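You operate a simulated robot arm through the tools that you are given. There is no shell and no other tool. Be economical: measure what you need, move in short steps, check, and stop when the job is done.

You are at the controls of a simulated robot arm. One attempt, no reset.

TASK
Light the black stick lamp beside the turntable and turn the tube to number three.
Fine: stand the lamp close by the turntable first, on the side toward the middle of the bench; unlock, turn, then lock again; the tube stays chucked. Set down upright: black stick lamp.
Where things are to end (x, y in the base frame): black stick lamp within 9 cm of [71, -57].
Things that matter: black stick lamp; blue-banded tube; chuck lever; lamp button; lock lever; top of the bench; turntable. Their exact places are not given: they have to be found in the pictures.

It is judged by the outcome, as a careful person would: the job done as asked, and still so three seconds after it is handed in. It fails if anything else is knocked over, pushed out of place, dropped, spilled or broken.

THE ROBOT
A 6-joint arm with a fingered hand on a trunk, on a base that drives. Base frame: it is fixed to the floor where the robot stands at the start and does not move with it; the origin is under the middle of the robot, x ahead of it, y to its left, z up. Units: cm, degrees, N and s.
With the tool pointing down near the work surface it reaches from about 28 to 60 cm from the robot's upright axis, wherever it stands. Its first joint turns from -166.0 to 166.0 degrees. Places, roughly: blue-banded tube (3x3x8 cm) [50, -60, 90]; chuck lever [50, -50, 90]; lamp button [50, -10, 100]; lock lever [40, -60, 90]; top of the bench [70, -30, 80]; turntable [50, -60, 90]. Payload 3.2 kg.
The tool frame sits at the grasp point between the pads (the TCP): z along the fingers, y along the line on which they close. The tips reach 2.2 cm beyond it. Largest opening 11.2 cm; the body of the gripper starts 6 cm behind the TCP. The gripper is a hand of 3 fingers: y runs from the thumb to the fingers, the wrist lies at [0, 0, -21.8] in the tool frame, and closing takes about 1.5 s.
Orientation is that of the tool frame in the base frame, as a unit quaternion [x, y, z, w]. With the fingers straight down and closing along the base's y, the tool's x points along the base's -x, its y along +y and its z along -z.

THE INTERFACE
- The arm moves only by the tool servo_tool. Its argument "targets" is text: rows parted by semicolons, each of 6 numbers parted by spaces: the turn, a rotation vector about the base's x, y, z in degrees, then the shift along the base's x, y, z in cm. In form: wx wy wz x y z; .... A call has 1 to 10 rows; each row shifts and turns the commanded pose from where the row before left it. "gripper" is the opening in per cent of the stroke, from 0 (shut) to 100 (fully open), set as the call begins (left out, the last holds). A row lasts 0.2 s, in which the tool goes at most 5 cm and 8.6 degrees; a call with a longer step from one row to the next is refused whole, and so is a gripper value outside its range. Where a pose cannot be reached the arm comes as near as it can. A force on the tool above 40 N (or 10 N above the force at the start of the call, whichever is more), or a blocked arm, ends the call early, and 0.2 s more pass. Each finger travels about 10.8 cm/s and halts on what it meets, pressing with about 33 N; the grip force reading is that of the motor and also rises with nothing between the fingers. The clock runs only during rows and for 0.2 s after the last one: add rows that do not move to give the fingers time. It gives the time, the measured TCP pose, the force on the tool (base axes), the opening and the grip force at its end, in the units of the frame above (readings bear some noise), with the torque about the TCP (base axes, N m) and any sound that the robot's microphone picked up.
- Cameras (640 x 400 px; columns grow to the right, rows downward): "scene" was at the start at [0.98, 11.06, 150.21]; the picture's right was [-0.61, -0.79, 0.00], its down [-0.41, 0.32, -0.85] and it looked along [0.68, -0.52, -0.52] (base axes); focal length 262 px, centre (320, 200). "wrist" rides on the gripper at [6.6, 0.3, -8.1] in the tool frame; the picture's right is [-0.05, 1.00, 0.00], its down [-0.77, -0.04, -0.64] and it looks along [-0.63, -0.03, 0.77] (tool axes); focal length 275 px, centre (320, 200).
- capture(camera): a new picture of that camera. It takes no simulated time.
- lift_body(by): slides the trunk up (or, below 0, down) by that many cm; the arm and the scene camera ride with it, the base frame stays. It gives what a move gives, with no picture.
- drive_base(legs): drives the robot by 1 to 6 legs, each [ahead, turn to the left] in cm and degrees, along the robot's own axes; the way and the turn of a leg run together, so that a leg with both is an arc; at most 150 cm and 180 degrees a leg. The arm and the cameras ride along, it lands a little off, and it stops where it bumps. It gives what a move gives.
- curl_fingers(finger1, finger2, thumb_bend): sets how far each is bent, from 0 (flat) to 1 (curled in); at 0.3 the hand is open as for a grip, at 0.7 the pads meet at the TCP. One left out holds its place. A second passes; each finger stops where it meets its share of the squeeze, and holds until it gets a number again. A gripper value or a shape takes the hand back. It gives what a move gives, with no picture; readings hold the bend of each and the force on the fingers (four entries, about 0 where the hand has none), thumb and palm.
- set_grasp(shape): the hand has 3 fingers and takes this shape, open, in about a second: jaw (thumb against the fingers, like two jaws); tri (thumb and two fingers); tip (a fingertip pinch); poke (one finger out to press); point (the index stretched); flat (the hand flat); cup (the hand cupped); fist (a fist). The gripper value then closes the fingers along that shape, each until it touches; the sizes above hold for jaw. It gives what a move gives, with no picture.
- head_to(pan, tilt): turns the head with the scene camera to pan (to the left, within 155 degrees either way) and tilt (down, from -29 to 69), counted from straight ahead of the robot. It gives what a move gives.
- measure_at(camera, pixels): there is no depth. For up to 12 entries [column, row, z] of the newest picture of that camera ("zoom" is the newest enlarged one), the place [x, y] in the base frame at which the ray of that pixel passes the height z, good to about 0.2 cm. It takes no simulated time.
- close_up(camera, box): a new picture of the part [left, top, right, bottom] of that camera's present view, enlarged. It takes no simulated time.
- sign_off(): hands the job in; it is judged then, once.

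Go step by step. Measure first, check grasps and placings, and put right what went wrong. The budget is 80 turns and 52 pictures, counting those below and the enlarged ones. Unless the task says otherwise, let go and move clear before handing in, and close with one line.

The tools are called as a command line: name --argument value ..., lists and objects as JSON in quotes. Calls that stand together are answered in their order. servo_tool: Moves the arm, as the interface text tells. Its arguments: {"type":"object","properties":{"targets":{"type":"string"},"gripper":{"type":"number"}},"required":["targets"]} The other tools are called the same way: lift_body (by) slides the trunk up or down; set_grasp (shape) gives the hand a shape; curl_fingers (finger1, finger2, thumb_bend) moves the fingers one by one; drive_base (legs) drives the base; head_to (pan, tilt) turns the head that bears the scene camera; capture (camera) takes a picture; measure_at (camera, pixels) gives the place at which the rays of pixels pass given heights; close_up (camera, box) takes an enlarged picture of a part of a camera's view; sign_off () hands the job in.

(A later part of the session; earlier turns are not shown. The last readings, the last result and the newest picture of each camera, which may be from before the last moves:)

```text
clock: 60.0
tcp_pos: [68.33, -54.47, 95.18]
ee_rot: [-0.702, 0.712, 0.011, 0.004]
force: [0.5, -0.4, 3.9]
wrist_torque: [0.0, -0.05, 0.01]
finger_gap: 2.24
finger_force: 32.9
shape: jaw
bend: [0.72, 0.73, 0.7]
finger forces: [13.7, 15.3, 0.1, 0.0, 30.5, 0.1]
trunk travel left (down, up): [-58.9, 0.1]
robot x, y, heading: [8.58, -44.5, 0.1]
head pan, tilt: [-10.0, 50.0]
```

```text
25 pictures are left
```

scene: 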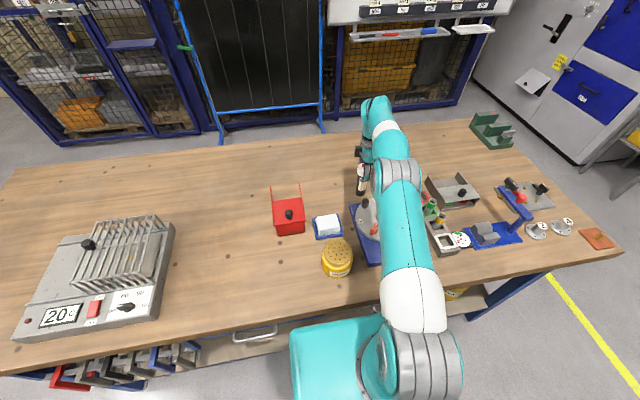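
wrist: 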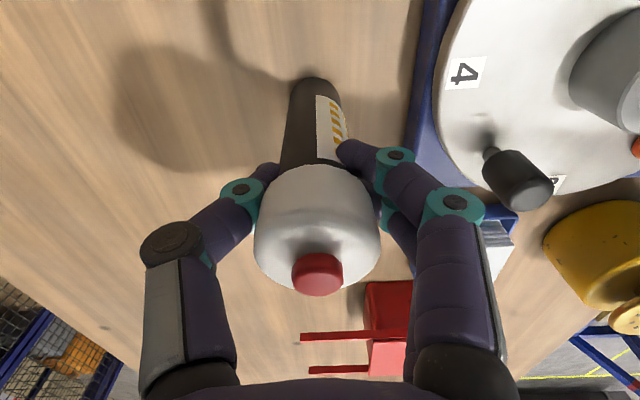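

The foot touches the bench (force +3.9 N) and the lamp stands clear of the turntable. I open partially and rise.

servo_tool --targets "0 0 0 0 0 0; 0 0 0 0 0 0; 0 0 0 0 0 0; 0 0 0 0 0 0; 0 0 0 0 0 0" --gripper 65

servo_tool --targets "0 0 0 0 0 1.5; 0 0 0 -0.3 0 2; 0 0 0 -0.5 0 2; 0 0 0 -0.5 0 2; 0 0 0 -0.5 0 2; 0 0 0 -1 0 2; 0 0 0 0 0 0"

capture --camera "wrist"

```text
clock: 61.2
tcp_pos: [68.26, -54.48, 95.19]
ee_rot: [-0.702, 0.712, 0.011, 0.002]
force: [0.8, -0.8, -0.5]
wrist_torque: [0.01, -0.03, 0.0]
finger_gap: 7.23
finger_force: 0.0
shape: jaw
bend: [0.7, 0.7, 0.67]
finger forces: [0.1, 0.0, 0.0, 0.1, 0.0, 0.0]
trunk travel left (down, up): [-58.9, 0.1]
robot x, y, heading: [8.24, -44.45, -0.3]
head pan, tilt: [-10.0, 50.0]
```

```text
clock: 62.8
tcp_pos: [65.52, -54.43, 106.7]
ee_rot: [-0.702, 0.712, 0.012, 0.004]
force: [-0.3, 0.2, 0.4]
wrist_torque: [0.01, -0.01, -0.02]
finger_gap: 7.26
finger_force: 0.1
shape: jaw
bend: [0.7, 0.7, 0.67]
finger forces: [0.1, 0.0, 0.0, 0.0, 0.1, 0.1]
trunk travel left (down, up): [-58.9, 0.1]
robot x, y, heading: [8.35, -44.68, -0.1]
head pan, tilt: [-10.0, 50.0]
```

```text
24 pictures are left
```

wrist: 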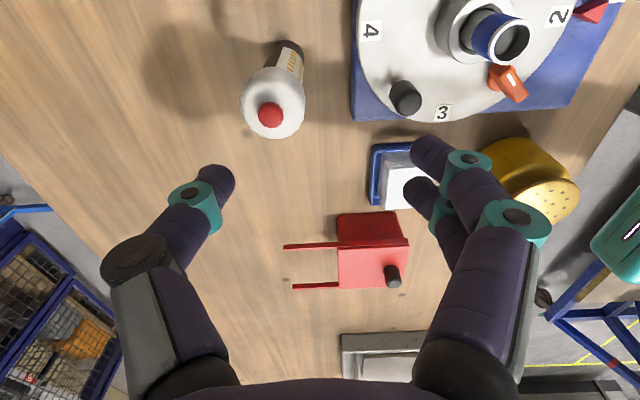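

The lamp stands upright. I shape the hand to poke and look at where the fingertip lies.

set_grasp --shape "poke"

capture --camera "wrist"

measure_at --camera "wrist" --pixels '[[270, 115, 98.5], [404, 98, 94], [442, 113, 88], [372, 30, 88], [557, 16, 88], [498, 42, 97], [505, 82, 91]]'

```text
clock: 63.7
tcp_pos: [65.51, -54.43, 106.88]
ee_rot: [-0.702, 0.713, 0.011, 0.004]
force: [0.2, -0.3, -0.5]
wrist_torque: [0.0, 0.02, -0.01]
finger_gap: 0.0
finger_force: 0.0
shape: poke
bend: [1.0, 1.0, 0.46]
finger forces: [0.0, 0.0, 0.0, 0.1, 0.1, 0.0]
trunk travel left (down, up): [-58.9, 0.1]
robot x, y, heading: [8.37, -44.84, -0.1]
head pan, tilt: [-10.0, 50.0]
```

```text
23 pictures are left
```

wrist: 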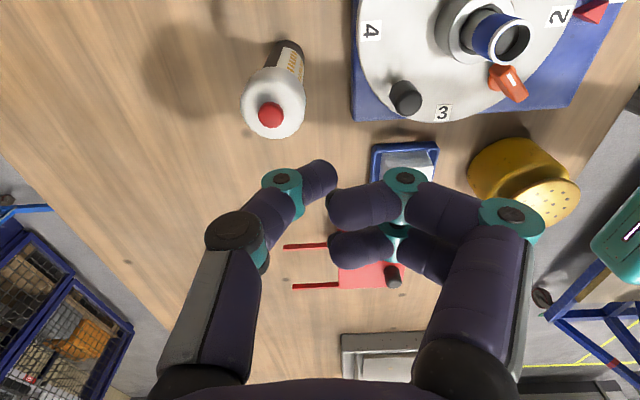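

```text
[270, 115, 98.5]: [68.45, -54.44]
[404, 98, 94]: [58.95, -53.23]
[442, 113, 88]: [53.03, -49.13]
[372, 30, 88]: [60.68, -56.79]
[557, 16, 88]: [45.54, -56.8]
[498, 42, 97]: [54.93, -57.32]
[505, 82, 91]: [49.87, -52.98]
```

The thumb is the poking digit; its tip lies on the TCP axis about 2 cm beyond it. The lamp button is at (68.45,-54.44). I creep the base forward 2 cm for reach and move above the button.

drive_base --legs '[[2, 0]]'

```text
clock: 64.5
tcp_pos: [67.61, -54.42, 106.68]
ee_rot: [-0.702, 0.712, 0.011, 0.003]
force: [0.5, -0.5, -0.1]
wrist_torque: [0.01, 0.03, 0.01]
finger_gap: 0.0
finger_force: 0.1
shape: poke
bend: [1.0, 1.0, 0.46]
finger forces: [0.1, 0.0, 0.0, 0.0, 0.0, 0.0]
trunk travel left (down, up): [-58.9, 0.1]
robot x, y, heading: [10.4, -44.29, -0.3]
head pan, tilt: [-10.0, 50.0]
```

servo_tool --targets "0 0 0 0.9 0 -1.5; 0 0 0 0 0 -1.5; 0 0 0 0 0 -0.7; 0 0 0 0 0 0"

capture --camera "wrist"

close_up --camera "scene" --box '[310, 90, 470, 270]'

```text
clock: 65.5
tcp_pos: [68.51, -54.49, 103.09]
ee_rot: [-0.702, 0.712, 0.012, 0.003]
force: [-0.4, -0.4, -0.5]
wrist_torque: [-0.01, 0.0, 0.02]
finger_gap: 0.0
finger_force: 0.0
shape: poke
bend: [1.0, 1.0, 0.46]
finger forces: [0.0, 0.0, 0.0, 0.0, 0.0, 0.0]
trunk travel left (down, up): [-58.9, 0.1]
robot x, y, heading: [10.25, -44.55, -0.5]
head pan, tilt: [-10.0, 50.0]
```

```text
22 pictures are left
```

wrist: 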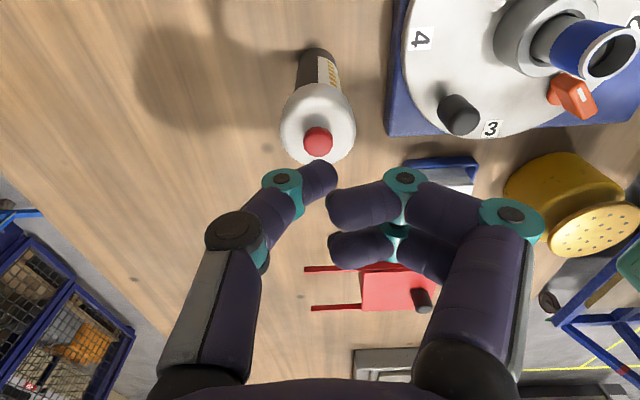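

```text
2.22 times, centred on (390, 180) of scene
```

zoom: 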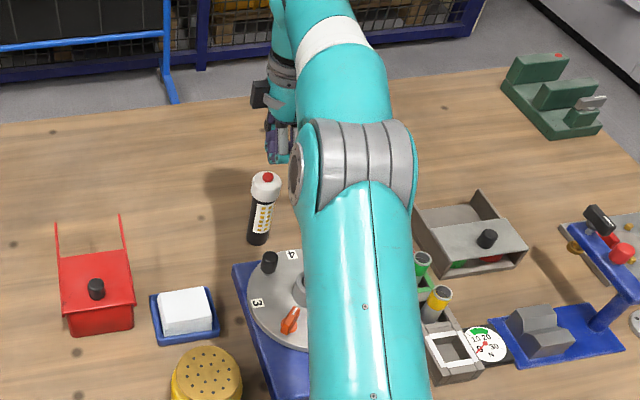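

The thumb tip (≈(322,170)) lines up with the button column (318). I lower 2 cm and check the alignment.

servo_tool --targets "0 0 0 0 0 -0.8; 0 0 0 0 0 -0.7; 0 0 0 0 0 -0.5; 0 0 0 0 0 0"

capture --camera "wrist"

```text
clock: 66.5
tcp_pos: [68.52, -54.3, 101.16]
ee_rot: [-0.702, 0.712, 0.011, 0.004]
force: [0.5, -0.8, 0.3]
wrist_torque: [-0.01, 0.04, -0.05]
finger_gap: 0.0
finger_force: 0.1
shape: poke
bend: [1.0, 1.0, 0.46]
finger forces: [0.0, 0.1, 0.0, 0.0, 0.1, 0.0]
trunk travel left (down, up): [-58.9, 0.1]
robot x, y, heading: [10.29, -44.31, -0.2]
head pan, tilt: [-10.0, 50.0]
```

```text
20 pictures are left
```

wrist: 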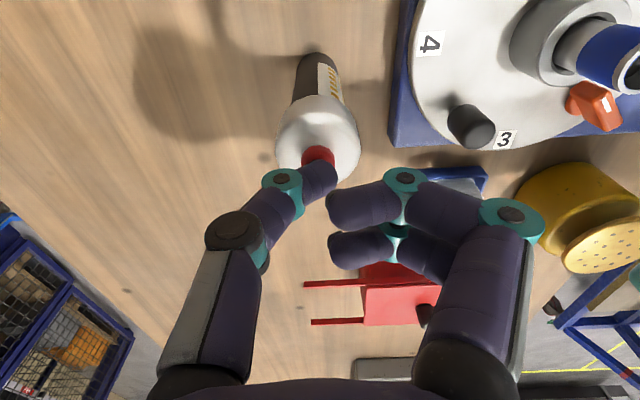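

The tip is right over the button (318,155). I press down in small steps, then retreat.

servo_tool --targets "0 0 0 0 0 -0.3; 0 0 0 0 0 -0.3; 0 0 0 0 0 -0.2; 0 0 0 0 0 -0.2; 0 0 0 0 0 -0.2; 0 0 0 0 0 0"

```text
clock: 67.9
tcp_pos: [68.32, -54.27, 100.05]
ee_rot: [-0.702, 0.712, 0.01, 0.004]
force: [1.6, -1.0, 15.3]
wrist_torque: [-0.09, 0.0, -0.02]
finger_gap: 0.02
finger_force: 0.1
shape: poke
bend: [1.0, 1.0, 0.46]
finger forces: [0.0, 0.1, 0.0, 0.0, 15.3, 0.1]
trunk travel left (down, up): [-58.9, 0.1]
robot x, y, heading: [10.18, -44.21, -0.5]
head pan, tilt: [-10.0, 50.0]
heard: click
```

A click was heard at 15 N. I raise the hand and check that the lamp is lit and upright.

servo_tool --targets "0 0 0 0 0 1; 0 0 0 0 0 2; 0 0 0 -1 0 2; 0 0 0 -1 0 2; 0 0 0 -1 0 2; 0 0 0 0 0 0"

capture --camera "wrist"

```text
clock: 69.3
tcp_pos: [65.46, -54.49, 108.9]
ee_rot: [-0.702, 0.712, 0.011, 0.003]
force: [-0.1, 0.0, -0.4]
wrist_torque: [0.01, -0.03, 0.05]
finger_gap: 0.0
finger_force: 0.1
shape: poke
bend: [1.0, 1.0, 0.46]
finger forces: [0.1, 0.0, 0.0, 0.0, 0.0, 0.1]
trunk travel left (down, up): [-58.9, 0.1]
robot x, y, heading: [10.67, -44.37, -0.1]
head pan, tilt: [-10.0, 50.0]
```

```text
19 pictures are left
```

wrist: 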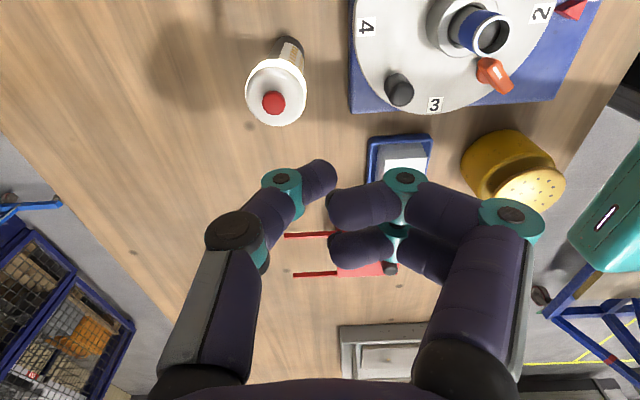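

The head looks brighter and creamier; I enlarge it to confirm.

close_up --camera "wrist" --box '[200, 10, 360, 150]'

close_up --camera "scene" --box '[330, 120, 410, 200]'

```text
2.86 times, centred on (280, 80) of wrist
```

zoom: 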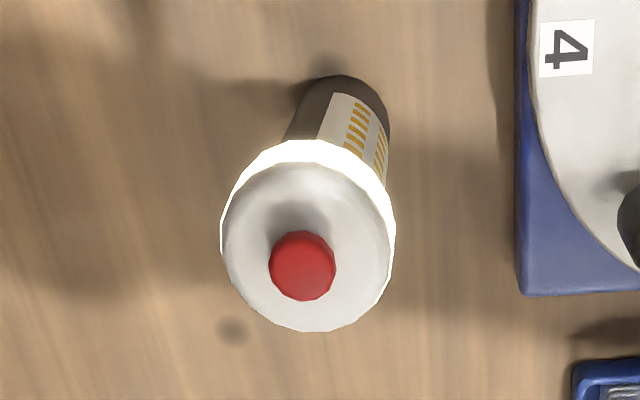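

```text
5.00 times, centred on (370, 160) of scene
```

zoom: 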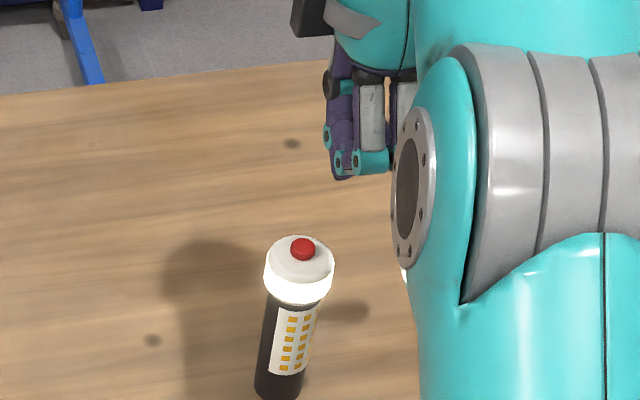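

The lamp is lit. Now I move the arm aside, to get a clear scene view of the lock lever.

servo_tool --targets "0 0 0 -3 2 0.5; 0 0 0 -3 2 0.5; 0 0 0 -3 2 0.5; 0 0 0 -3 2 0.5; 0 0 0 -3 2 0; 0 0 0 -2 2 0; 0 0 0 0 2 0; 0 0 0 0 0 0"

head_to --pan -28 --tilt 58

capture --camera "scene"

```text
clock: 71.1
tcp_pos: [48.39, -40.41, 110.86]
ee_rot: [-0.702, 0.712, 0.012, 0.003]
force: [-0.4, 0.4, 0.7]
wrist_torque: [-0.01, -0.01, -0.01]
finger_gap: 0.0
finger_force: 0.0
shape: poke
bend: [1.0, 1.0, 0.46]
finger forces: [0.0, 0.0, 0.0, 0.1, 0.0, 0.1]
trunk travel left (down, up): [-58.9, 0.1]
robot x, y, heading: [10.55, -43.9, -0.1]
head pan, tilt: [-10.0, 50.0]
```

```text
clock: 71.9
tcp_pos: [48.5, -40.44, 110.91]
ee_rot: [-0.701, 0.713, 0.012, 0.004]
force: [-0.1, -0.2, -0.5]
wrist_torque: [0.01, -0.02, 0.03]
finger_gap: 0.01
finger_force: 0.0
shape: poke
bend: [1.0, 1.0, 0.46]
finger forces: [0.0, 0.0, 0.0, 0.0, 0.0, 0.1]
trunk travel left (down, up): [-58.9, 0.1]
robot x, y, heading: [9.99, -44.58, -0.3]
head pan, tilt: [-28.0, 58.0]
```

```text
16 pictures are left
```

scene: 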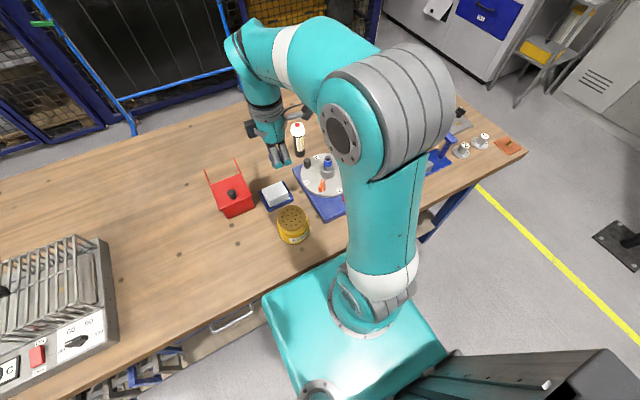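

The arm's elbow hides the lever from the scene camera. I bring the hand over the lever side and use the wrist camera instead.

servo_tool --targets "0 0 0 0 -3 0; 0 0 0 0 -3 0; 0 0 0 0 -3 0; 0 0 0 0 -3 0; 0 0 0 0 -3 0; 0 0 0 -1 -3 0; 0 0 0 -1 -3 0; 0 0 0 -1 -3 0; 0 0 0 0 0 0"

capture --camera "wrist"

```text
clock: 73.9
tcp_pos: [45.58, -64.48, 110.83]
ee_rot: [-0.702, 0.712, 0.011, 0.003]
force: [-0.6, 0.1, 0.5]
wrist_torque: [0.03, 0.02, 0.04]
finger_gap: 0.0
finger_force: 0.1
shape: poke
bend: [1.0, 1.0, 0.46]
finger forces: [0.0, 0.0, 0.0, 0.0, 0.1, 0.0]
trunk travel left (down, up): [-58.9, 0.1]
robot x, y, heading: [10.39, -44.18, -0.3]
head pan, tilt: [-28.0, 58.0]
```

```text
15 pictures are left
```

wrist: 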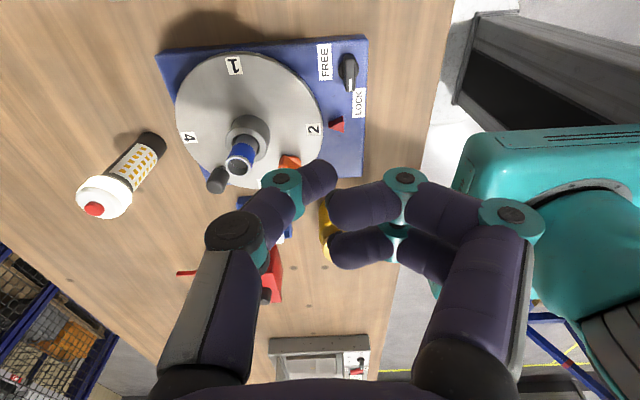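

Great view. I enlarge the lever at (348,70) and measure the features.

close_up --camera "wrist" --box '[290, 20, 400, 140]'

measure_at --camera "wrist" --pixels '[[348, 58, 88], [349, 90, 88], [348, 58, 90], [349, 90, 90], [324, 62, 87], [360, 102, 87], [336, 124, 87], [250, 132, 88], [315, 129, 88], [218, 178, 94], [218, 178, 92], [190, 137, 88], [234, 64, 88], [322, 129, 88], [176, 118, 88]]'

```text
3.33 times, centred on (345, 80) of wrist
```

zoom: 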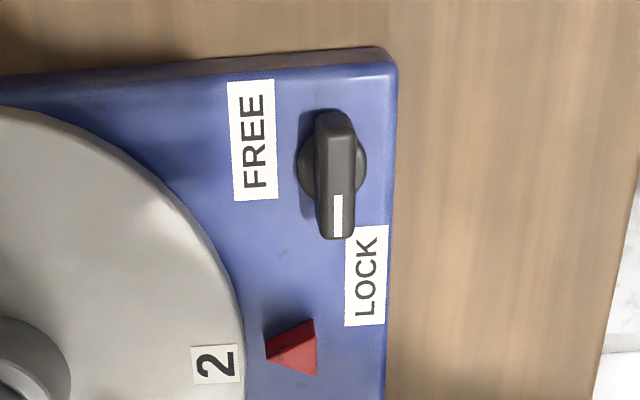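

```text
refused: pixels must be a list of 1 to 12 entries
```

The lever is a bar knob whose white mark points at LOCK (+y). FREE lies toward +x, so it needs a −90° turn about z. I get the measurements.

measure_at --camera "wrist" --pixels '[[348, 54, 89], [348, 91, 89], [348, 70, 89], [348, 70, 86], [367, 38, 86], [336, 124, 87], [315, 129, 88], [250, 132, 88], [218, 178, 94], [190, 137, 88], [234, 64, 88], [176, 118, 88]]'

set_grasp --shape "jaw"

```text
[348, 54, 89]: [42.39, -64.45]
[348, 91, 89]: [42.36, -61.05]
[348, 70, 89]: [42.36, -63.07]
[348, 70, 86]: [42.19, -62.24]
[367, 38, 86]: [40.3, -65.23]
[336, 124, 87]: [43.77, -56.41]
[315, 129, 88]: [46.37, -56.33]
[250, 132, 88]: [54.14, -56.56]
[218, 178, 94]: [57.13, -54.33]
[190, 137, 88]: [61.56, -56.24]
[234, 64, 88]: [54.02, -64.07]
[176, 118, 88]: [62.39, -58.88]
```

```text
clock: 74.8
tcp_pos: [45.48, -64.58, 110.81]
ee_rot: [-0.702, 0.712, 0.012, 0.003]
force: [0.1, 0.4, 0.1]
wrist_torque: [0.02, 0.0, 0.0]
finger_gap: 11.19
finger_force: 0.0
shape: jaw
bend: [0.3, 0.3, 0.3]
finger forces: [0.0, 0.0, 0.0, 0.0, 0.0, 0.1]
trunk travel left (down, up): [-58.9, 0.1]
robot x, y, heading: [10.32, -44.59, -0.4]
head pan, tilt: [-28.0, 58.0]
```

The lock knob is centred at (42.3,-62.8) with its bar along y; the disc is centred at (54,-56.3), r≈8.7. With jaws closing along x, I descend on the knob with a 5 cm gap.

servo_tool --targets "0 0 0 -1.6 0.9 -2; 0 0 0 -1.6 0.9 -3; 0 0 0 0 0 -3.5; 0 0 0 0 0 -3.5; 0 0 0 0 0 -3; 0 0 0 0 0 -2; 0 0 0 0 0 0" --gripper 45

capture --camera "wrist"

```text
clock: 76.4
tcp_pos: [42.23, -62.45, 93.88]
ee_rot: [-0.702, 0.712, 0.013, 0.004]
force: [-0.2, 0.3, 0.6]
wrist_torque: [-0.01, -0.01, -0.02]
finger_gap: 5.06
finger_force: 0.0
shape: jaw
bend: [0.73, 0.73, 0.7]
finger forces: [0.1, 0.0, 0.1, 0.0, 0.0, 0.0]
trunk travel left (down, up): [-58.9, 0.1]
robot x, y, heading: [10.18, -44.71, -0.3]
head pan, tilt: [-28.0, 58.0]
```

```text
13 pictures are left
```

wrist: 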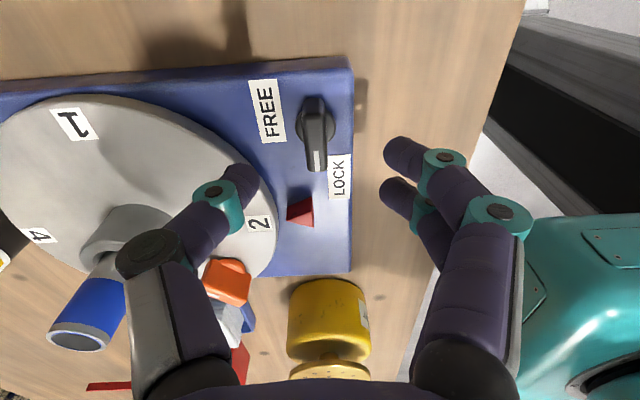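

The knob (316,128) lies centred between the fingers. I descend to the bar and close.

servo_tool --targets "0 0 0 0 -0.3 -1.5; 0 0 0 0 0 -1.5; 0 0 0 0 0 -1; 0 0 0 0 0 -0.4; 0 0 0 0 0 0"

servo_tool --targets "0 0 0 0 0 0; 0 0 0 0 0 0; 0 0 0 0 0 0; 0 0 0 0 0 0; 0 0 0 0 0 0" --gripper 0

capture --camera "wrist"

```text
clock: 77.4
tcp_pos: [42.41, -62.93, 89.7]
ee_rot: [-0.703, 0.711, 0.005, 0.004]
force: [0.0, 4.7, 32.8]
wrist_torque: [0.07, -1.16, 0.16]
finger_gap: 5.04
finger_force: 0.1
shape: jaw
bend: [0.73, 0.73, 0.71]
finger forces: [0.0, 0.1, 0.1, 0.1, 32.7, 0.0]
trunk travel left (down, up): [-58.9, 0.1]
robot x, y, heading: [10.64, -44.28, 0.1]
head pan, tilt: [-28.0, 58.0]
stopped in row 5: the force on the tool passed its limit at 42 N (the readings are from after the stop); the commanded pose is now the measured one
```

```text
clock: 78.6
tcp_pos: [41.92, -62.95, 89.74]
ee_rot: [-0.702, 0.712, 0.008, 0.005]
force: [-18.2, 1.0, 37.5]
wrist_torque: [0.06, 1.17, 0.07]
finger_gap: 2.75
finger_force: 33.1
shape: jaw
bend: [0.75, 0.75, 0.75]
finger forces: [33.0, 32.7, 0.0, 0.0, 23.1, 0.0]
trunk travel left (down, up): [-58.9, 0.1]
robot x, y, heading: [10.15, -44.28, -0.1]
head pan, tilt: [-28.0, 58.0]
```

```text
12 pictures are left
```

wrist: 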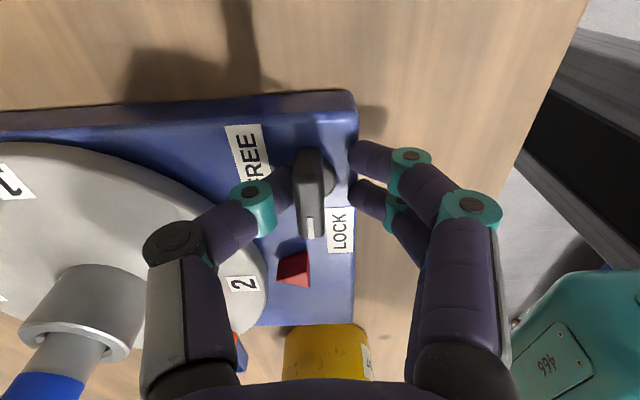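

The thumb touched the plate and the two fingers met the plate's front edge, so I was too low. I reopen, rise 1.3 cm and close again.

servo_tool --targets "0 0 0 0 0 0; 0 0 0 0 0 0; 0 0 0 0.3 0 0.7; 0 0 0 0 0 0.6; 0 0 0 0 0 0" --gripper 45

servo_tool --targets "0 0 0 0 0 0; 0 0 0 0 0 0; 0 0 0 0 0 0; 0 0 0 0 0 0; 0 0 0 0 0 0; 0 0 0 0 0 0" --gripper 0

capture --camera "wrist"

```text
clock: 79.8
tcp_pos: [42.68, -62.91, 90.97]
ee_rot: [-0.702, 0.712, 0.008, 0.004]
force: [0.3, -0.3, 0.1]
wrist_torque: [-0.01, -0.03, 0.01]
finger_gap: 4.94
finger_force: 0.0
shape: jaw
bend: [0.73, 0.73, 0.7]
finger forces: [0.1, 0.0, 0.0, 0.0, 0.1, 0.0]
trunk travel left (down, up): [-58.9, 0.1]
robot x, y, heading: [10.41, -44.43, -0.1]
head pan, tilt: [-28.0, 58.0]
```

```text
clock: 81.2
tcp_pos: [42.69, -62.98, 90.83]
ee_rot: [-0.702, 0.712, 0.008, 0.003]
force: [-2.3, -0.3, -4.3]
wrist_torque: [0.02, 0.03, 0.0]
finger_gap: 0.57
finger_force: 33.2
shape: jaw
bend: [0.72, 0.72, 0.7]
finger forces: [15.1, 14.8, 0.0, 0.1, 28.6, 0.0]
trunk travel left (down, up): [-58.9, 0.1]
robot x, y, heading: [10.21, -44.52, -0.1]
head pan, tilt: [-28.0, 58.0]
```

```text
11 pictures are left
```

wrist: 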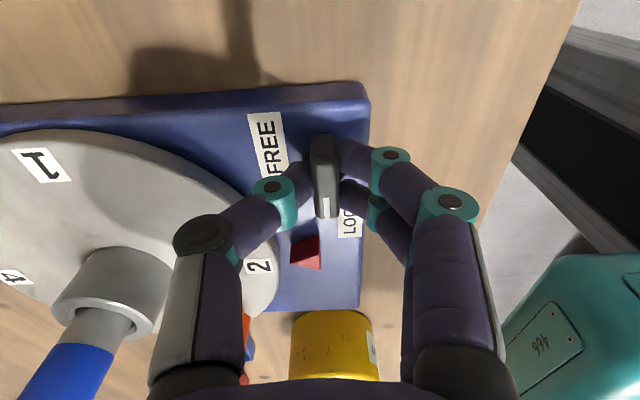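

The bar is gripped, with two fingers on one side and the thumb on the other. I turn it −80° first and watch the reading.

servo_tool --targets "0 0 -8 0 0 0; 0 0 -8 0 0 0; 0 0 -8 0 0 0; 0 0 -8 0 0 0; 0 0 -8 0 0 0; 0 0 -8 0 0 0; 0 0 -8 0 0 0; 0 0 -8 0 0 0; 0 0 -8 0 0 0; 0 0 -8 0 0 0"

```text
clock: 83.4
tcp_pos: [33.62, -66.54, 86.57]
ee_rot: [-0.09, 0.995, 0.007, 0.044]
force: [0.9, -0.5, 2.5]
wrist_torque: [-0.02, -0.01, 0.02]
finger_gap: 0.01
finger_force: 33.3
shape: jaw
bend: [0.76, 0.76, 0.8]
finger forces: [0.0, 0.0, 0.0, 0.0, 0.0, 0.1]
out of reach, approached as far as the arm can: row 6, 7, 8, 9, 10
trunk travel left (down, up): [-58.9, 0.1]
robot x, y, heading: [9.96, -44.65, -0.0]
head pan, tilt: [-28.0, 58.0]
```

The wrist hit its yaw limit about halfway and the hand slid off the knob toward −x. I raise straight up, turn the yaw back, and look.

servo_tool --targets "0 0 0 0 0 2; 0 0 0 0 0 3; 0 0 8 0.5 0 3; 0 0 8 1 0.5 3; 0 0 8 1 0.5 2; 0 0 8 1 0.5 2; 0 0 8 1.5 0 2; 0 0 8 1.5 0 1; 0 0 8 1 0 0; 0 0 8 1 0 0"

capture --camera "wrist"

```text
clock: 85.6
tcp_pos: [39.12, -64.37, 101.09]
ee_rot: [-0.605, 0.796, 0.025, 0.024]
force: [0.5, 0.4, -0.1]
wrist_torque: [0.02, 0.0, 0.01]
finger_gap: 0.0
finger_force: 33.0
shape: jaw
bend: [0.76, 0.76, 0.8]
finger forces: [0.0, 0.0, 0.0, 0.0, 0.1, 0.1]
out of reach, approached as far as the arm can: row 1, 2, 3
trunk travel left (down, up): [-58.9, 0.1]
robot x, y, heading: [10.57, -44.49, -0.3]
head pan, tilt: [-28.0, 58.0]
```

```text
10 pictures are left
```

wrist: 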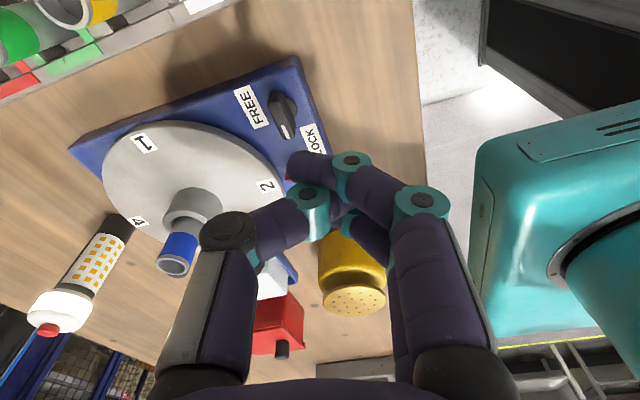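

The bar has stayed at LOCK (aligned with +y), so the wrist can't twist far enough. Pushing the bar's end with one straight finger needs no yaw, so I shape the hand that way: finger 1 straight, the others curled.

curl_fingers --finger1 0.3 --finger2 1.0 --thumb_bend 1.0

servo_tool --targets "0 0 7 2 1 0.5; 0 0 7 2 1 0.5; 0 0 0 2 0 0; 0 0 0 2 0 0; 0 0 0 0 0 0"

capture --camera "wrist"

```text
clock: 86.6
tcp_pos: [39.12, -64.25, 101.16]
ee_rot: [-0.602, 0.797, 0.025, 0.023]
force: [-0.3, 0.2, 0.8]
wrist_torque: [0.0, -0.01, -0.03]
finger_gap: 3.85
finger_force: 0.1
shape: fingers
bend: [0.3, 0.88, 0.92]
finger forces: [0.1, 0.1, 0.0, 0.0, 0.1, 0.1]
trunk travel left (down, up): [-58.9, 0.1]
robot x, y, heading: [10.65, -44.59, -0.5]
head pan, tilt: [-28.0, 58.0]
```

```text
clock: 87.8
tcp_pos: [47.23, -62.25, 102.04]
ee_rot: [-0.696, 0.717, 0.027, 0.021]
force: [-0.5, -0.4, 0.3]
wrist_torque: [-0.03, 0.0, -0.02]
finger_gap: 3.81
finger_force: 0.1
shape: fingers
bend: [0.3, 0.88, 0.92]
finger forces: [0.0, 0.1, 0.0, 0.0, 0.0, 0.0]
trunk travel left (down, up): [-58.9, 0.1]
robot x, y, heading: [10.24, -44.39, -0.3]
head pan, tilt: [-28.0, 58.0]
```

```text
9 pictures are left
```

wrist: 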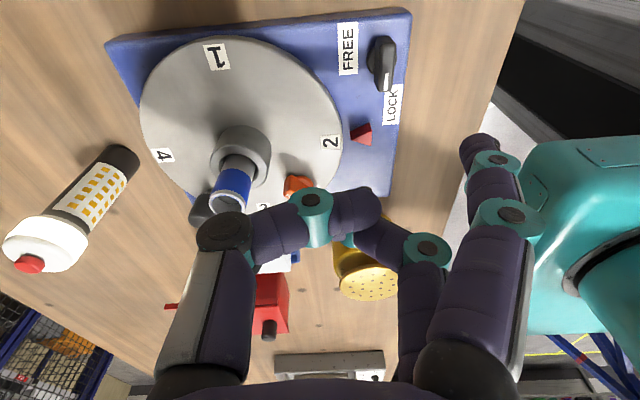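

Finger 1 is a straight pin with its tip at about tool (1.3, 6.3, 2.2). I re-measure the knob, then level the tool, set yaw ≈70° and hover the pin beside the bar.

measure_at --camera "wrist" --pixels '[[383, 62, 89.5], [383, 37, 90], [387, 89, 90], [362, 133, 88], [331, 142, 89], [217, 56, 89], [165, 155, 89], [202, 212, 94]]'

servo_tool --targets "-3.9 0 0 0 0 -1; 0 0 -6 -0.3 0 -1; 0 0 -6 -0.3 0 -1; 0 0 -6.2 -0.3 0.1 -1; 0 0 0 0 0 0; 0 0 0 0 0 0"

capture --camera "wrist"

```text
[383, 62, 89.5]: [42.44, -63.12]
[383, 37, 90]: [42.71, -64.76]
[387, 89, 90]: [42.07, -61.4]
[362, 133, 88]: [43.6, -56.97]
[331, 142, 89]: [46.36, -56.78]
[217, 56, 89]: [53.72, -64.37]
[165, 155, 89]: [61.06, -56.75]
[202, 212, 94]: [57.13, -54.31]
```

```text
clock: 89.2
tcp_pos: [46.21, -62.13, 97.99]
ee_rot: [-0.574, 0.819, 0.005, -0.002]
force: [0.0, -0.1, -0.1]
wrist_torque: [0.01, -0.03, -0.03]
finger_gap: 3.83
finger_force: 0.0
shape: fingers
bend: [0.3, 0.88, 0.92]
finger forces: [0.0, 0.0, 0.0, 0.0, 0.1, 0.0]
trunk travel left (down, up): [-58.9, 0.1]
robot x, y, heading: [10.19, -44.51, 0.2]
head pan, tilt: [-28.0, 58.0]
```

```text
8 pictures are left
```

wrist: 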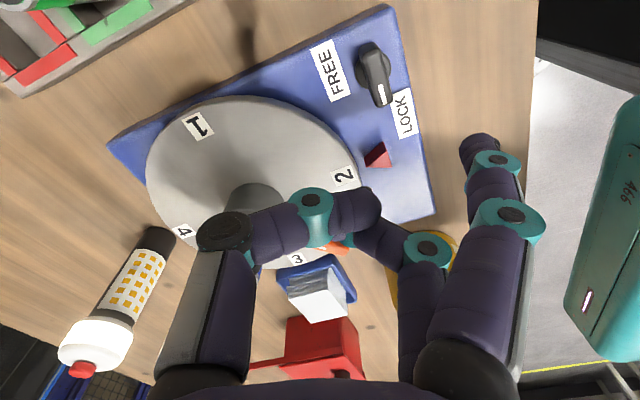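

I verify the pin-tip position with the ray through (477,142) at the tip's height.

measure_at --camera "wrist" --pixels '[[475, 138, 95.8], [482, 148, 96.3], [375, 66, 89.5], [384, 100, 90], [365, 44, 90]]'

```text
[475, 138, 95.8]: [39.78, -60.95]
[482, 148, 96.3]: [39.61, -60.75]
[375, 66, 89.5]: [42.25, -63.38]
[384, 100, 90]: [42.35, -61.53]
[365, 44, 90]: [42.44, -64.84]
```

The tip is at (39.8,-61.0), and the bar axis at (42.4,-63.1) runs y −64.8 to −61.5. I lower the pin beside the bar's marked end.

servo_tool --targets "0 0 0 0.5 -0.5 -2; 0 0 0 0 0 -2; 0 0 0 0 0 -2; 0 0 0 0 0 -1; 0 0 0 0 0 -0.6; 0 0 0 0 0 0"

servo_tool --targets "0 0 0 0.5 0.05 0; 0 0 0 0.5 0.05 0; 0 0 0 0.6 0.3 0; 0 0 0 0.5 0.1 0; 0 0 0 0.4 0 0; 0 0 0 0.4 -0.1 0; 0 0 0 0.4 -0.1 0; 0 0 0 0.3 -0.2 0; 0 0 0 0.2 -0.2 0; 0 0 0 0 0 0"

```text
clock: 90.6
tcp_pos: [46.68, -62.71, 90.49]
ee_rot: [-0.574, 0.819, 0.003, -0.002]
force: [0.4, -0.3, 0.7]
wrist_torque: [0.0, 0.02, 0.04]
finger_gap: 3.86
finger_force: 0.1
shape: fingers
bend: [0.3, 0.88, 0.92]
finger forces: [0.0, 0.0, 0.1, 0.0, 0.1, 0.1]
trunk travel left (down, up): [-58.9, 0.1]
robot x, y, heading: [10.59, -44.03, -0.3]
head pan, tilt: [-28.0, 58.0]
```

```text
clock: 92.8
tcp_pos: [50.67, -62.64, 90.44]
ee_rot: [-0.575, 0.818, 0.004, -0.003]
force: [-0.1, 0.2, -0.2]
wrist_torque: [0.01, 0.02, -0.02]
finger_gap: 3.85
finger_force: 0.0
shape: fingers
bend: [0.3, 0.88, 0.92]
finger forces: [0.0, 0.0, 0.0, 0.0, 0.0, 0.0]
trunk travel left (down, up): [-58.9, 0.1]
robot x, y, heading: [10.29, -44.65, 0.1]
head pan, tilt: [-28.0, 58.0]
```

There was no resistance and no click. I look at the knob.

close_up --camera "wrist" --box '[240, 20, 560, 220]'

```text
2.00 times, centred on (400, 120) of wrist
```

zoom: 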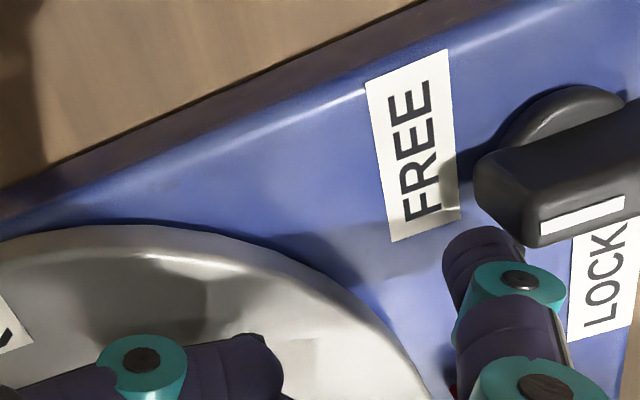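

The bar now points along +x at FREE. I lift off, reset to jaw, and hover over the disc's post. By triangulation it is at (58.3,-52.5), top z≈92, with the tube top at only z≈94.

servo_tool --targets "0 0 0 0 0.3 2; 0 0 0 0 0 3; 0 0 0 0 0 4; 0 0 0 0 0 4; 0 0 0 0 0 2; 0 0 0 0 0 0"

set_grasp --shape "jaw"

servo_tool --targets "0 0 5 1.5 2 0; 0 0 5 1.5 2 0; 0 0 5 1.5 2 0; 0 0 0 1.5 2 0; 0 0 0 1.5 2 -1; 0 0 0 0.1 0.1 -1; 0 0 0 0 0 -1; 0 0 0 0 0 0" --gripper 45

capture --camera "wrist"

```text
clock: 94.2
tcp_pos: [50.64, -62.43, 105.45]
ee_rot: [-0.573, 0.819, 0.003, -0.002]
force: [0.4, -0.8, 0.8]
wrist_torque: [0.01, 0.03, 0.02]
finger_gap: 3.9
finger_force: 0.0
shape: fingers
bend: [0.3, 0.88, 0.92]
finger forces: [0.0, 0.1, 0.1, 0.0, 0.0, 0.1]
trunk travel left (down, up): [-58.9, 0.1]
robot x, y, heading: [10.18, -44.78, -0.0]
head pan, tilt: [-28.0, 58.0]
```

```text
clock: 95.1
tcp_pos: [50.67, -62.5, 105.4]
ee_rot: [-0.575, 0.818, 0.004, -0.002]
force: [0.1, -0.6, -0.1]
wrist_torque: [-0.02, 0.01, 0.03]
finger_gap: 11.17
finger_force: 0.1
shape: jaw
bend: [0.3, 0.3, 0.3]
finger forces: [0.0, 0.0, 0.0, 0.0, 0.0, 0.1]
trunk travel left (down, up): [-58.9, 0.1]
robot x, y, heading: [10.33, -44.72, -0.3]
head pan, tilt: [-28.0, 58.0]
```

```text
clock: 96.9
tcp_pos: [58.12, -52.42, 102.46]
ee_rot: [-0.676, 0.736, 0.003, -0.003]
force: [-0.1, -0.5, 0.5]
wrist_torque: [0.02, -0.01, -0.01]
finger_gap: 5.08
finger_force: 0.1
shape: jaw
bend: [0.73, 0.73, 0.7]
finger forces: [0.0, 0.0, 0.0, 0.0, 0.0, 0.1]
trunk travel left (down, up): [-58.9, 0.1]
robot x, y, heading: [10.26, -44.3, -0.1]
head pan, tilt: [-28.0, 58.0]
```

```text
6 pictures are left
```

wrist: 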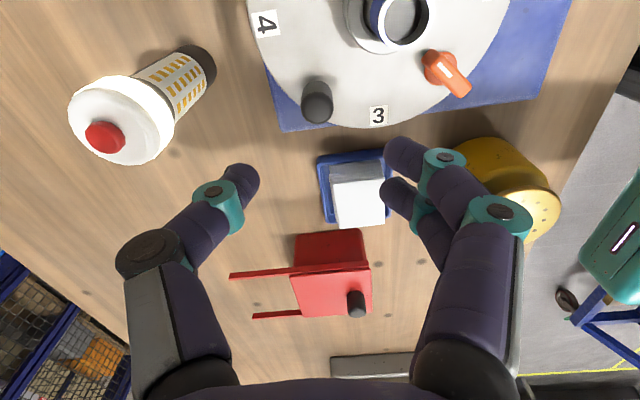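

The post is at (317,105). I refine its position.

measure_at --camera "wrist" --pixels '[[317, 110, 91], [317, 110, 92], [317, 110, 93], [318, 85, 90], [378, 115, 88.5], [264, 22, 88.5], [408, 22, 94]]'

```text
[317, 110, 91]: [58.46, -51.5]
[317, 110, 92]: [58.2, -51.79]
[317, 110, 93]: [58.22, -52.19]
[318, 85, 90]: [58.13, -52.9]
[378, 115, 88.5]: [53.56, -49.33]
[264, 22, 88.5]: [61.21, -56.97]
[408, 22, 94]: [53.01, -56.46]
```

The post is at (58.2,-52.2) and the disc centre at (53.7,-56.9). I descend around the post and close.

servo_tool --targets "0 0 0 0.1 0.2 -2.5; 0 0 0 0 0 -2.5; 0 0 0 0 0 -2; 0 0 0 0 0 -1.5; 0 0 0 0 0 -1; 0 0 0 0 0 -0.7; 0 0 0 0 0 0"

servo_tool --targets "0 0 0 0 0 0; 0 0 0 0 0 0; 0 0 0 0 0 0; 0 0 0 0 0 0; 0 0 0 0 0 0" --gripper 0

```text
clock: 98.5
tcp_pos: [58.14, -52.2, 92.35]
ee_rot: [-0.676, 0.737, 0.002, -0.003]
force: [0.5, 0.2, 0.4]
wrist_torque: [-0.03, 0.02, 0.02]
finger_gap: 5.11
finger_force: 0.1
shape: jaw
bend: [0.73, 0.73, 0.7]
finger forces: [0.1, 0.1, 0.1, 0.0, 0.1, 0.0]
trunk travel left (down, up): [-58.9, 0.1]
robot x, y, heading: [10.66, -44.48, -0.2]
head pan, tilt: [-28.0, 58.0]
```

```text
clock: 99.7
tcp_pos: [58.25, -52.24, 92.39]
ee_rot: [-0.676, 0.737, 0.004, -0.004]
force: [0.0, 1.1, -3.9]
wrist_torque: [0.04, 0.04, -0.05]
finger_gap: 1.22
finger_force: 33.5
shape: jaw
bend: [0.71, 0.71, 0.7]
finger forces: [16.1, 14.5, 0.0, 0.0, 29.2, 0.0]
trunk travel left (down, up): [-58.9, 0.1]
robot x, y, heading: [10.06, -44.51, -0.2]
head pan, tilt: [-28.0, 58.0]
```

The post is gripped (gap 1.2 cm). I follow the arc about the disc centre, first half.

servo_tool --targets "0 0 0 -0.79 0.65 0; 0 0 0 -0.88 0.51 0; 0 0 0 -0.95 0.37 0; 0 0 0 -1.0 0.22 0; 0 0 0 -1.02 0.06 0; 0 0 0 0 0 0"

```text
clock: 101.1
tcp_pos: [53.55, -50.07, 92.39]
ee_rot: [-0.675, 0.738, 0.004, -0.004]
force: [7.2, 26.1, -1.7]
wrist_torque: [0.51, -0.1, 0.62]
finger_gap: 1.09
finger_force: 33.0
shape: jaw
bend: [0.71, 0.72, 0.7]
finger forces: [23.1, 22.2, 0.0, 0.0, 42.6, 0.0]
trunk travel left (down, up): [-58.9, 0.1]
robot x, y, heading: [10.24, -44.67, 0.1]
head pan, tilt: [-28.0, 58.0]
```

The side force of +26 N in y shows that the true arc lies slightly further out in y (centre ≈(53.65,-56.1), R≈6). I relieve that and continue with the corrected arc.

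servo_tool --targets "0 0 0 0 0.35 0; 0 0 0 -0.5 -0.04 0; 0 0 0 -0.5 -0.08 0; 0 0 0 -1 -0.26 0; 0 0 0 -0.95 -0.44 0; 0 0 0 0 0 0"

```text
clock: 102.5
tcp_pos: [50.57, -50.7, 92.31]
ee_rot: [-0.675, 0.737, 0.003, -0.004]
force: [6.9, 10.3, 12.7]
wrist_torque: [0.22, -0.05, 0.7]
finger_gap: 1.24
finger_force: 33.1
shape: jaw
bend: [0.71, 0.73, 0.7]
finger forces: [38.7, 22.8, 0.0, 0.0, 38.2, 0.0]
trunk travel left (down, up): [-58.9, 0.1]
robot x, y, heading: [10.07, -44.61, -0.2]
head pan, tilt: [-28.0, 58.0]
```

The force is moderate. I take the last part of the arc, then look at the disc.

servo_tool --targets "0 0 0 -0.45 -0.25 0; 0 0 0 -0.45 -0.35 0; 0 0 0 0 0 0"

capture --camera "wrist"

```text
clock: 103.3
tcp_pos: [49.95, -51.18, 92.28]
ee_rot: [-0.676, 0.737, 0.003, -0.003]
force: [10.8, 12.8, 10.8]
wrist_torque: [0.27, -0.15, 1.04]
finger_gap: 1.25
finger_force: 33.3
shape: jaw
bend: [0.72, 0.73, 0.7]
finger forces: [42.8, 20.4, 0.0, 0.0, 47.6, 0.1]
trunk travel left (down, up): [-58.9, 0.1]
robot x, y, heading: [10.42, -44.67, -0.1]
head pan, tilt: [-28.0, 58.0]
```

```text
5 pictures are left
```

wrist: 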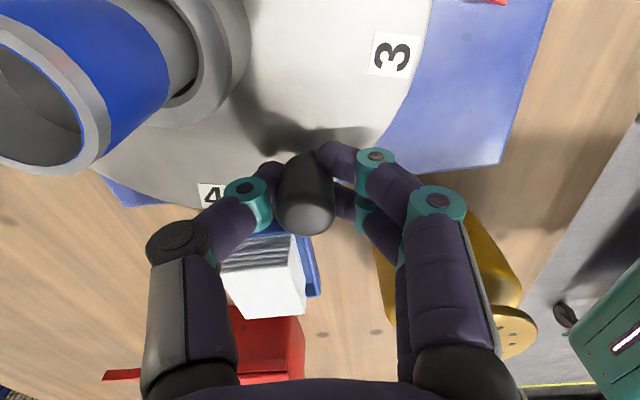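

"3" is at (394,54) and the pointer at (487,0). I measure the remaining angle.

measure_at --camera "wrist" --pixels '[[394, 54, 88.5], [211, 195, 88.5], [394, 54, 89], [487, 1, 88], [305, 205, 93]]'

```text
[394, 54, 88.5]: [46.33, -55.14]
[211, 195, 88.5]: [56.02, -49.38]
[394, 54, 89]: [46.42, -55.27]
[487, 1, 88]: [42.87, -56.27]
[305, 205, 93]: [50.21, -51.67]
```

About 74.5° is done and 15.5° remains. I continue the arc by (−1.4, −1.2).

servo_tool --targets "0 0 0 -0.5 -0.35 0; 0 0 0 -0.5 -0.4 0; 0 0 0 -0.4 -0.45 0; 0 0 0 0 0 0; 0 0 0 0 0 0"

capture --camera "wrist"

```text
clock: 104.5
tcp_pos: [48.37, -52.33, 92.16]
ee_rot: [-0.676, 0.737, 0.004, -0.004]
force: [6.3, 13.1, -1.8]
wrist_torque: [0.19, -0.06, 1.04]
finger_gap: 1.17
finger_force: 32.7
shape: jaw
bend: [0.72, 0.73, 0.7]
finger forces: [37.4, 10.9, 0.1, 0.0, 54.5, 0.1]
trunk travel left (down, up): [-58.9, 0.1]
robot x, y, heading: [10.37, -44.7, -0.2]
head pan, tilt: [-28.0, 58.0]
```

```text
4 pictures are left
```

wrist: 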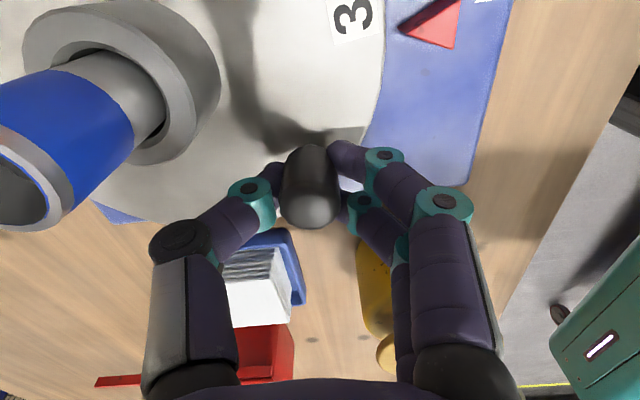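

measure_at --camera "wrist" --pixels '[[352, 15, 88.5], [430, 25, 88], [405, 27, 88], [457, 20, 88]]'

```text
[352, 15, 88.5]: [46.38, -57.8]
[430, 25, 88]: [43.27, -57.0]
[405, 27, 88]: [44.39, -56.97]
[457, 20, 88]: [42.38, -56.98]
```

"3" is about 5° past the pointer (y −57.8 versus −57.0). I ease back half a centimetre along the arc and release.

servo_tool --targets "0 0 0 0.2 0.2 0; 0 0 0 0.2 0.2 0; 0 0 0 0 0 0; 0 0 0 0 0 0"

close_up --camera "wrist" --box '[300, 0, 500, 125]'

```text
clock: 105.5
tcp_pos: [48.61, -52.06, 92.33]
ee_rot: [-0.676, 0.737, 0.003, -0.004]
force: [1.0, 10.6, -8.6]
wrist_torque: [0.16, 0.1, 0.53]
finger_gap: 1.12
finger_force: 32.9
shape: jaw
bend: [0.71, 0.72, 0.7]
finger forces: [31.8, 15.3, 0.1, 0.0, 39.2, 0.1]
trunk travel left (down, up): [-58.9, 0.1]
robot x, y, heading: [10.17, -44.52, -0.1]
head pan, tilt: [-28.0, 58.0]
```

```text
3.20 times, centred on (400, 62) of wrist
```

zoom: 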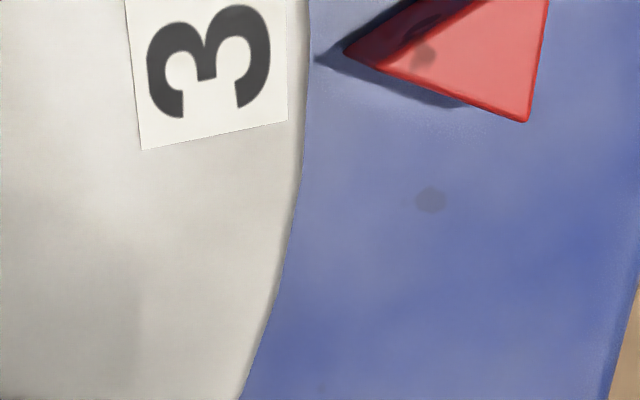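

measure_at --camera "zoom" --pixels '[[208, 61, 88.5], [345, 50, 88], [345, 50, 88.5], [143, 150, 88.5], [287, 121, 88.5]]'

```text
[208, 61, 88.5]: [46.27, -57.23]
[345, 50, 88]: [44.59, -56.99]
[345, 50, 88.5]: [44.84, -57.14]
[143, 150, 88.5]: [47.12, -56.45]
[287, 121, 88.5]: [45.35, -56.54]
```

Now within about 2°. I nudge slightly back and release the post, then rise and look.

servo_tool --targets "0 0 0 0.1 0.12 0; 0 0 0 0 0 0; 0 0 0 0 0 0"

servo_tool --targets "0 0 0 0 0 0; 0 0 0 0 0 0; 0 0 0 0 0 0; 0 0 0 0 0 0; 0 0 0 0 0 2; 0 0 0 0 0 3; 0 0 0 0 0 4; 0 0 0 0 -1 3; 0 0 0 -1 -2 0; 0 0 0 0 0 0" --gripper 45

servo_tool --targets "0 0 -3 0 -2.5 0; 0 0 -3 0 -2.5 0; 0 0 -3 0 -2.5 0; 0 0 -3 0 -2 0; 0 0 -3 0 0 0; 0 0 0 0 0 0"

curl_fingers --finger1 0.3 --finger2 1.0 --thumb_bend 1.0

capture --camera "wrist"

```text
clock: 106.3
tcp_pos: [48.86, -51.92, 92.29]
ee_rot: [-0.676, 0.736, 0.003, -0.003]
force: [0.2, 9.4, -6.9]
wrist_torque: [0.16, 0.07, 0.47]
finger_gap: 1.11
finger_force: 32.4
shape: jaw
bend: [0.71, 0.72, 0.7]
finger forces: [30.2, 16.8, 0.0, 0.0, 36.4, 0.1]
trunk travel left (down, up): [-58.9, 0.1]
robot x, y, heading: [10.29, -44.2, -0.2]
head pan, tilt: [-28.0, 58.0]
```

```text
clock: 108.5
tcp_pos: [47.6, -55.02, 104.49]
ee_rot: [-0.676, 0.737, 0.004, -0.003]
force: [-0.1, 0.2, 0.1]
wrist_torque: [0.02, -0.01, 0.01]
finger_gap: 5.0
finger_force: 0.1
shape: jaw
bend: [0.73, 0.73, 0.7]
finger forces: [0.0, 0.0, 0.0, 0.0, 0.0, 0.0]
trunk travel left (down, up): [-58.9, 0.1]
robot x, y, heading: [10.51, -44.29, -0.0]
head pan, tilt: [-28.0, 58.0]
```

```text
clock: 109.9
tcp_pos: [47.8, -64.44, 104.39]
ee_rot: [-0.574, 0.819, 0.003, -0.003]
force: [0.7, -0.1, 0.1]
wrist_torque: [-0.02, 0.0, -0.01]
finger_gap: 5.0
finger_force: 0.0
shape: jaw
bend: [0.73, 0.73, 0.7]
finger forces: [0.0, 0.0, 0.0, 0.0, 0.0, 0.1]
trunk travel left (down, up): [-58.9, 0.1]
robot x, y, heading: [10.7, -44.61, -0.2]
head pan, tilt: [-28.0, 58.0]
```

```text
clock: 110.9
tcp_pos: [47.98, -64.55, 104.36]
ee_rot: [-0.574, 0.819, 0.004, -0.003]
force: [-0.1, 0.1, 0.4]
wrist_torque: [0.01, -0.01, 0.02]
finger_gap: 3.84
finger_force: 0.0
shape: fingers
bend: [0.3, 0.96, 0.94]
finger forces: [0.1, 0.1, 0.0, 0.0, 0.0, 0.1]
trunk travel left (down, up): [-58.9, 0.1]
robot x, y, heading: [10.31, -44.33, -0.3]
head pan, tilt: [-28.0, 58.0]
```

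```text
2 pictures are left
```

wrist: 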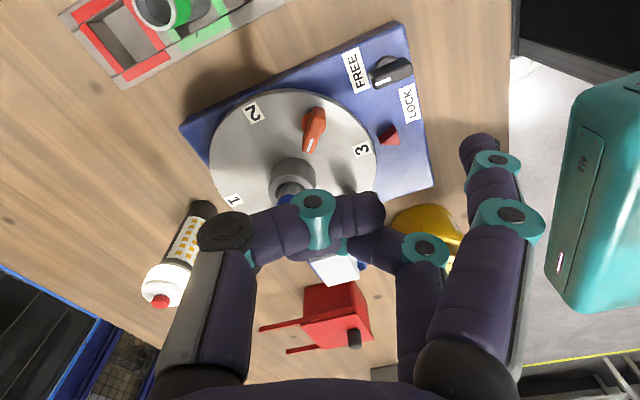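

"3" at (362,150) now faces the pointer at (388,134), and the lock bar lies along x at FREE. I measure the alignment and the bar.

measure_at --camera "wrist" --pixels '[[362, 150, 88.5], [388, 134, 88], [379, 138, 88], [254, 113, 88.5], [235, 200, 88.5], [374, 77, 90], [412, 67, 90], [393, 70, 90], [475, 140, 102.2]]'

```text
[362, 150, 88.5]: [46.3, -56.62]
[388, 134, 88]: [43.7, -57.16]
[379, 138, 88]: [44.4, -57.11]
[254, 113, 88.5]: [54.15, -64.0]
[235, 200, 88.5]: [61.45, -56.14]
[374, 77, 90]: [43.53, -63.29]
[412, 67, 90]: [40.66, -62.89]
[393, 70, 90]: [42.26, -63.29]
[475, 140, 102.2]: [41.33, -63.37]
```

The alignment is within about 2°. The chuck lever now sits near where the hand would pass, so for re-locking I use the thumb as the pin with the hand on the bench-front side, clear of the disc.

curl_fingers --finger1 1.0 --finger2 1.0 --thumb_bend 0.3

servo_tool --targets "0 0 6 -2 -0.2 0; 0 0 6 -2 -0.2 0; 0 0 6 -2 -0.2 0; 0 0 0 -2 0 -1.5; 0 0 0 -2 0 -2; 0 0 0 -0.7 -0.1 -2; 0 0 0 0 0 -2; 0 0 0 0 0 0"

```text
clock: 111.9
tcp_pos: [47.92, -64.5, 104.24]
ee_rot: [-0.574, 0.819, 0.003, -0.002]
force: [-0.3, -0.7, 0.1]
wrist_torque: [-0.02, 0.01, -0.01]
finger_gap: 2.84
finger_force: 0.1
shape: fingers
bend: [0.99, 0.78, 0.52]
finger forces: [0.1, 0.1, 0.0, 0.0, 0.1, 0.1]
trunk travel left (down, up): [-58.9, 0.1]
robot x, y, heading: [10.4, -44.21, -0.4]
head pan, tilt: [-28.0, 58.0]
```

```text
clock: 113.7
tcp_pos: [37.24, -65.32, 96.73]
ee_rot: [-0.696, 0.718, 0.003, -0.003]
force: [0.0, 0.4, -0.3]
wrist_torque: [-0.01, -0.02, -0.03]
finger_gap: 2.92
finger_force: 0.1
shape: fingers
bend: [1.0, 0.78, 0.46]
finger forces: [0.0, 0.0, 0.0, 0.1, 0.1, 0.1]
trunk travel left (down, up): [-58.9, 0.1]
robot x, y, heading: [10.13, -44.41, -0.2]
head pan, tilt: [-28.0, 58.0]
```

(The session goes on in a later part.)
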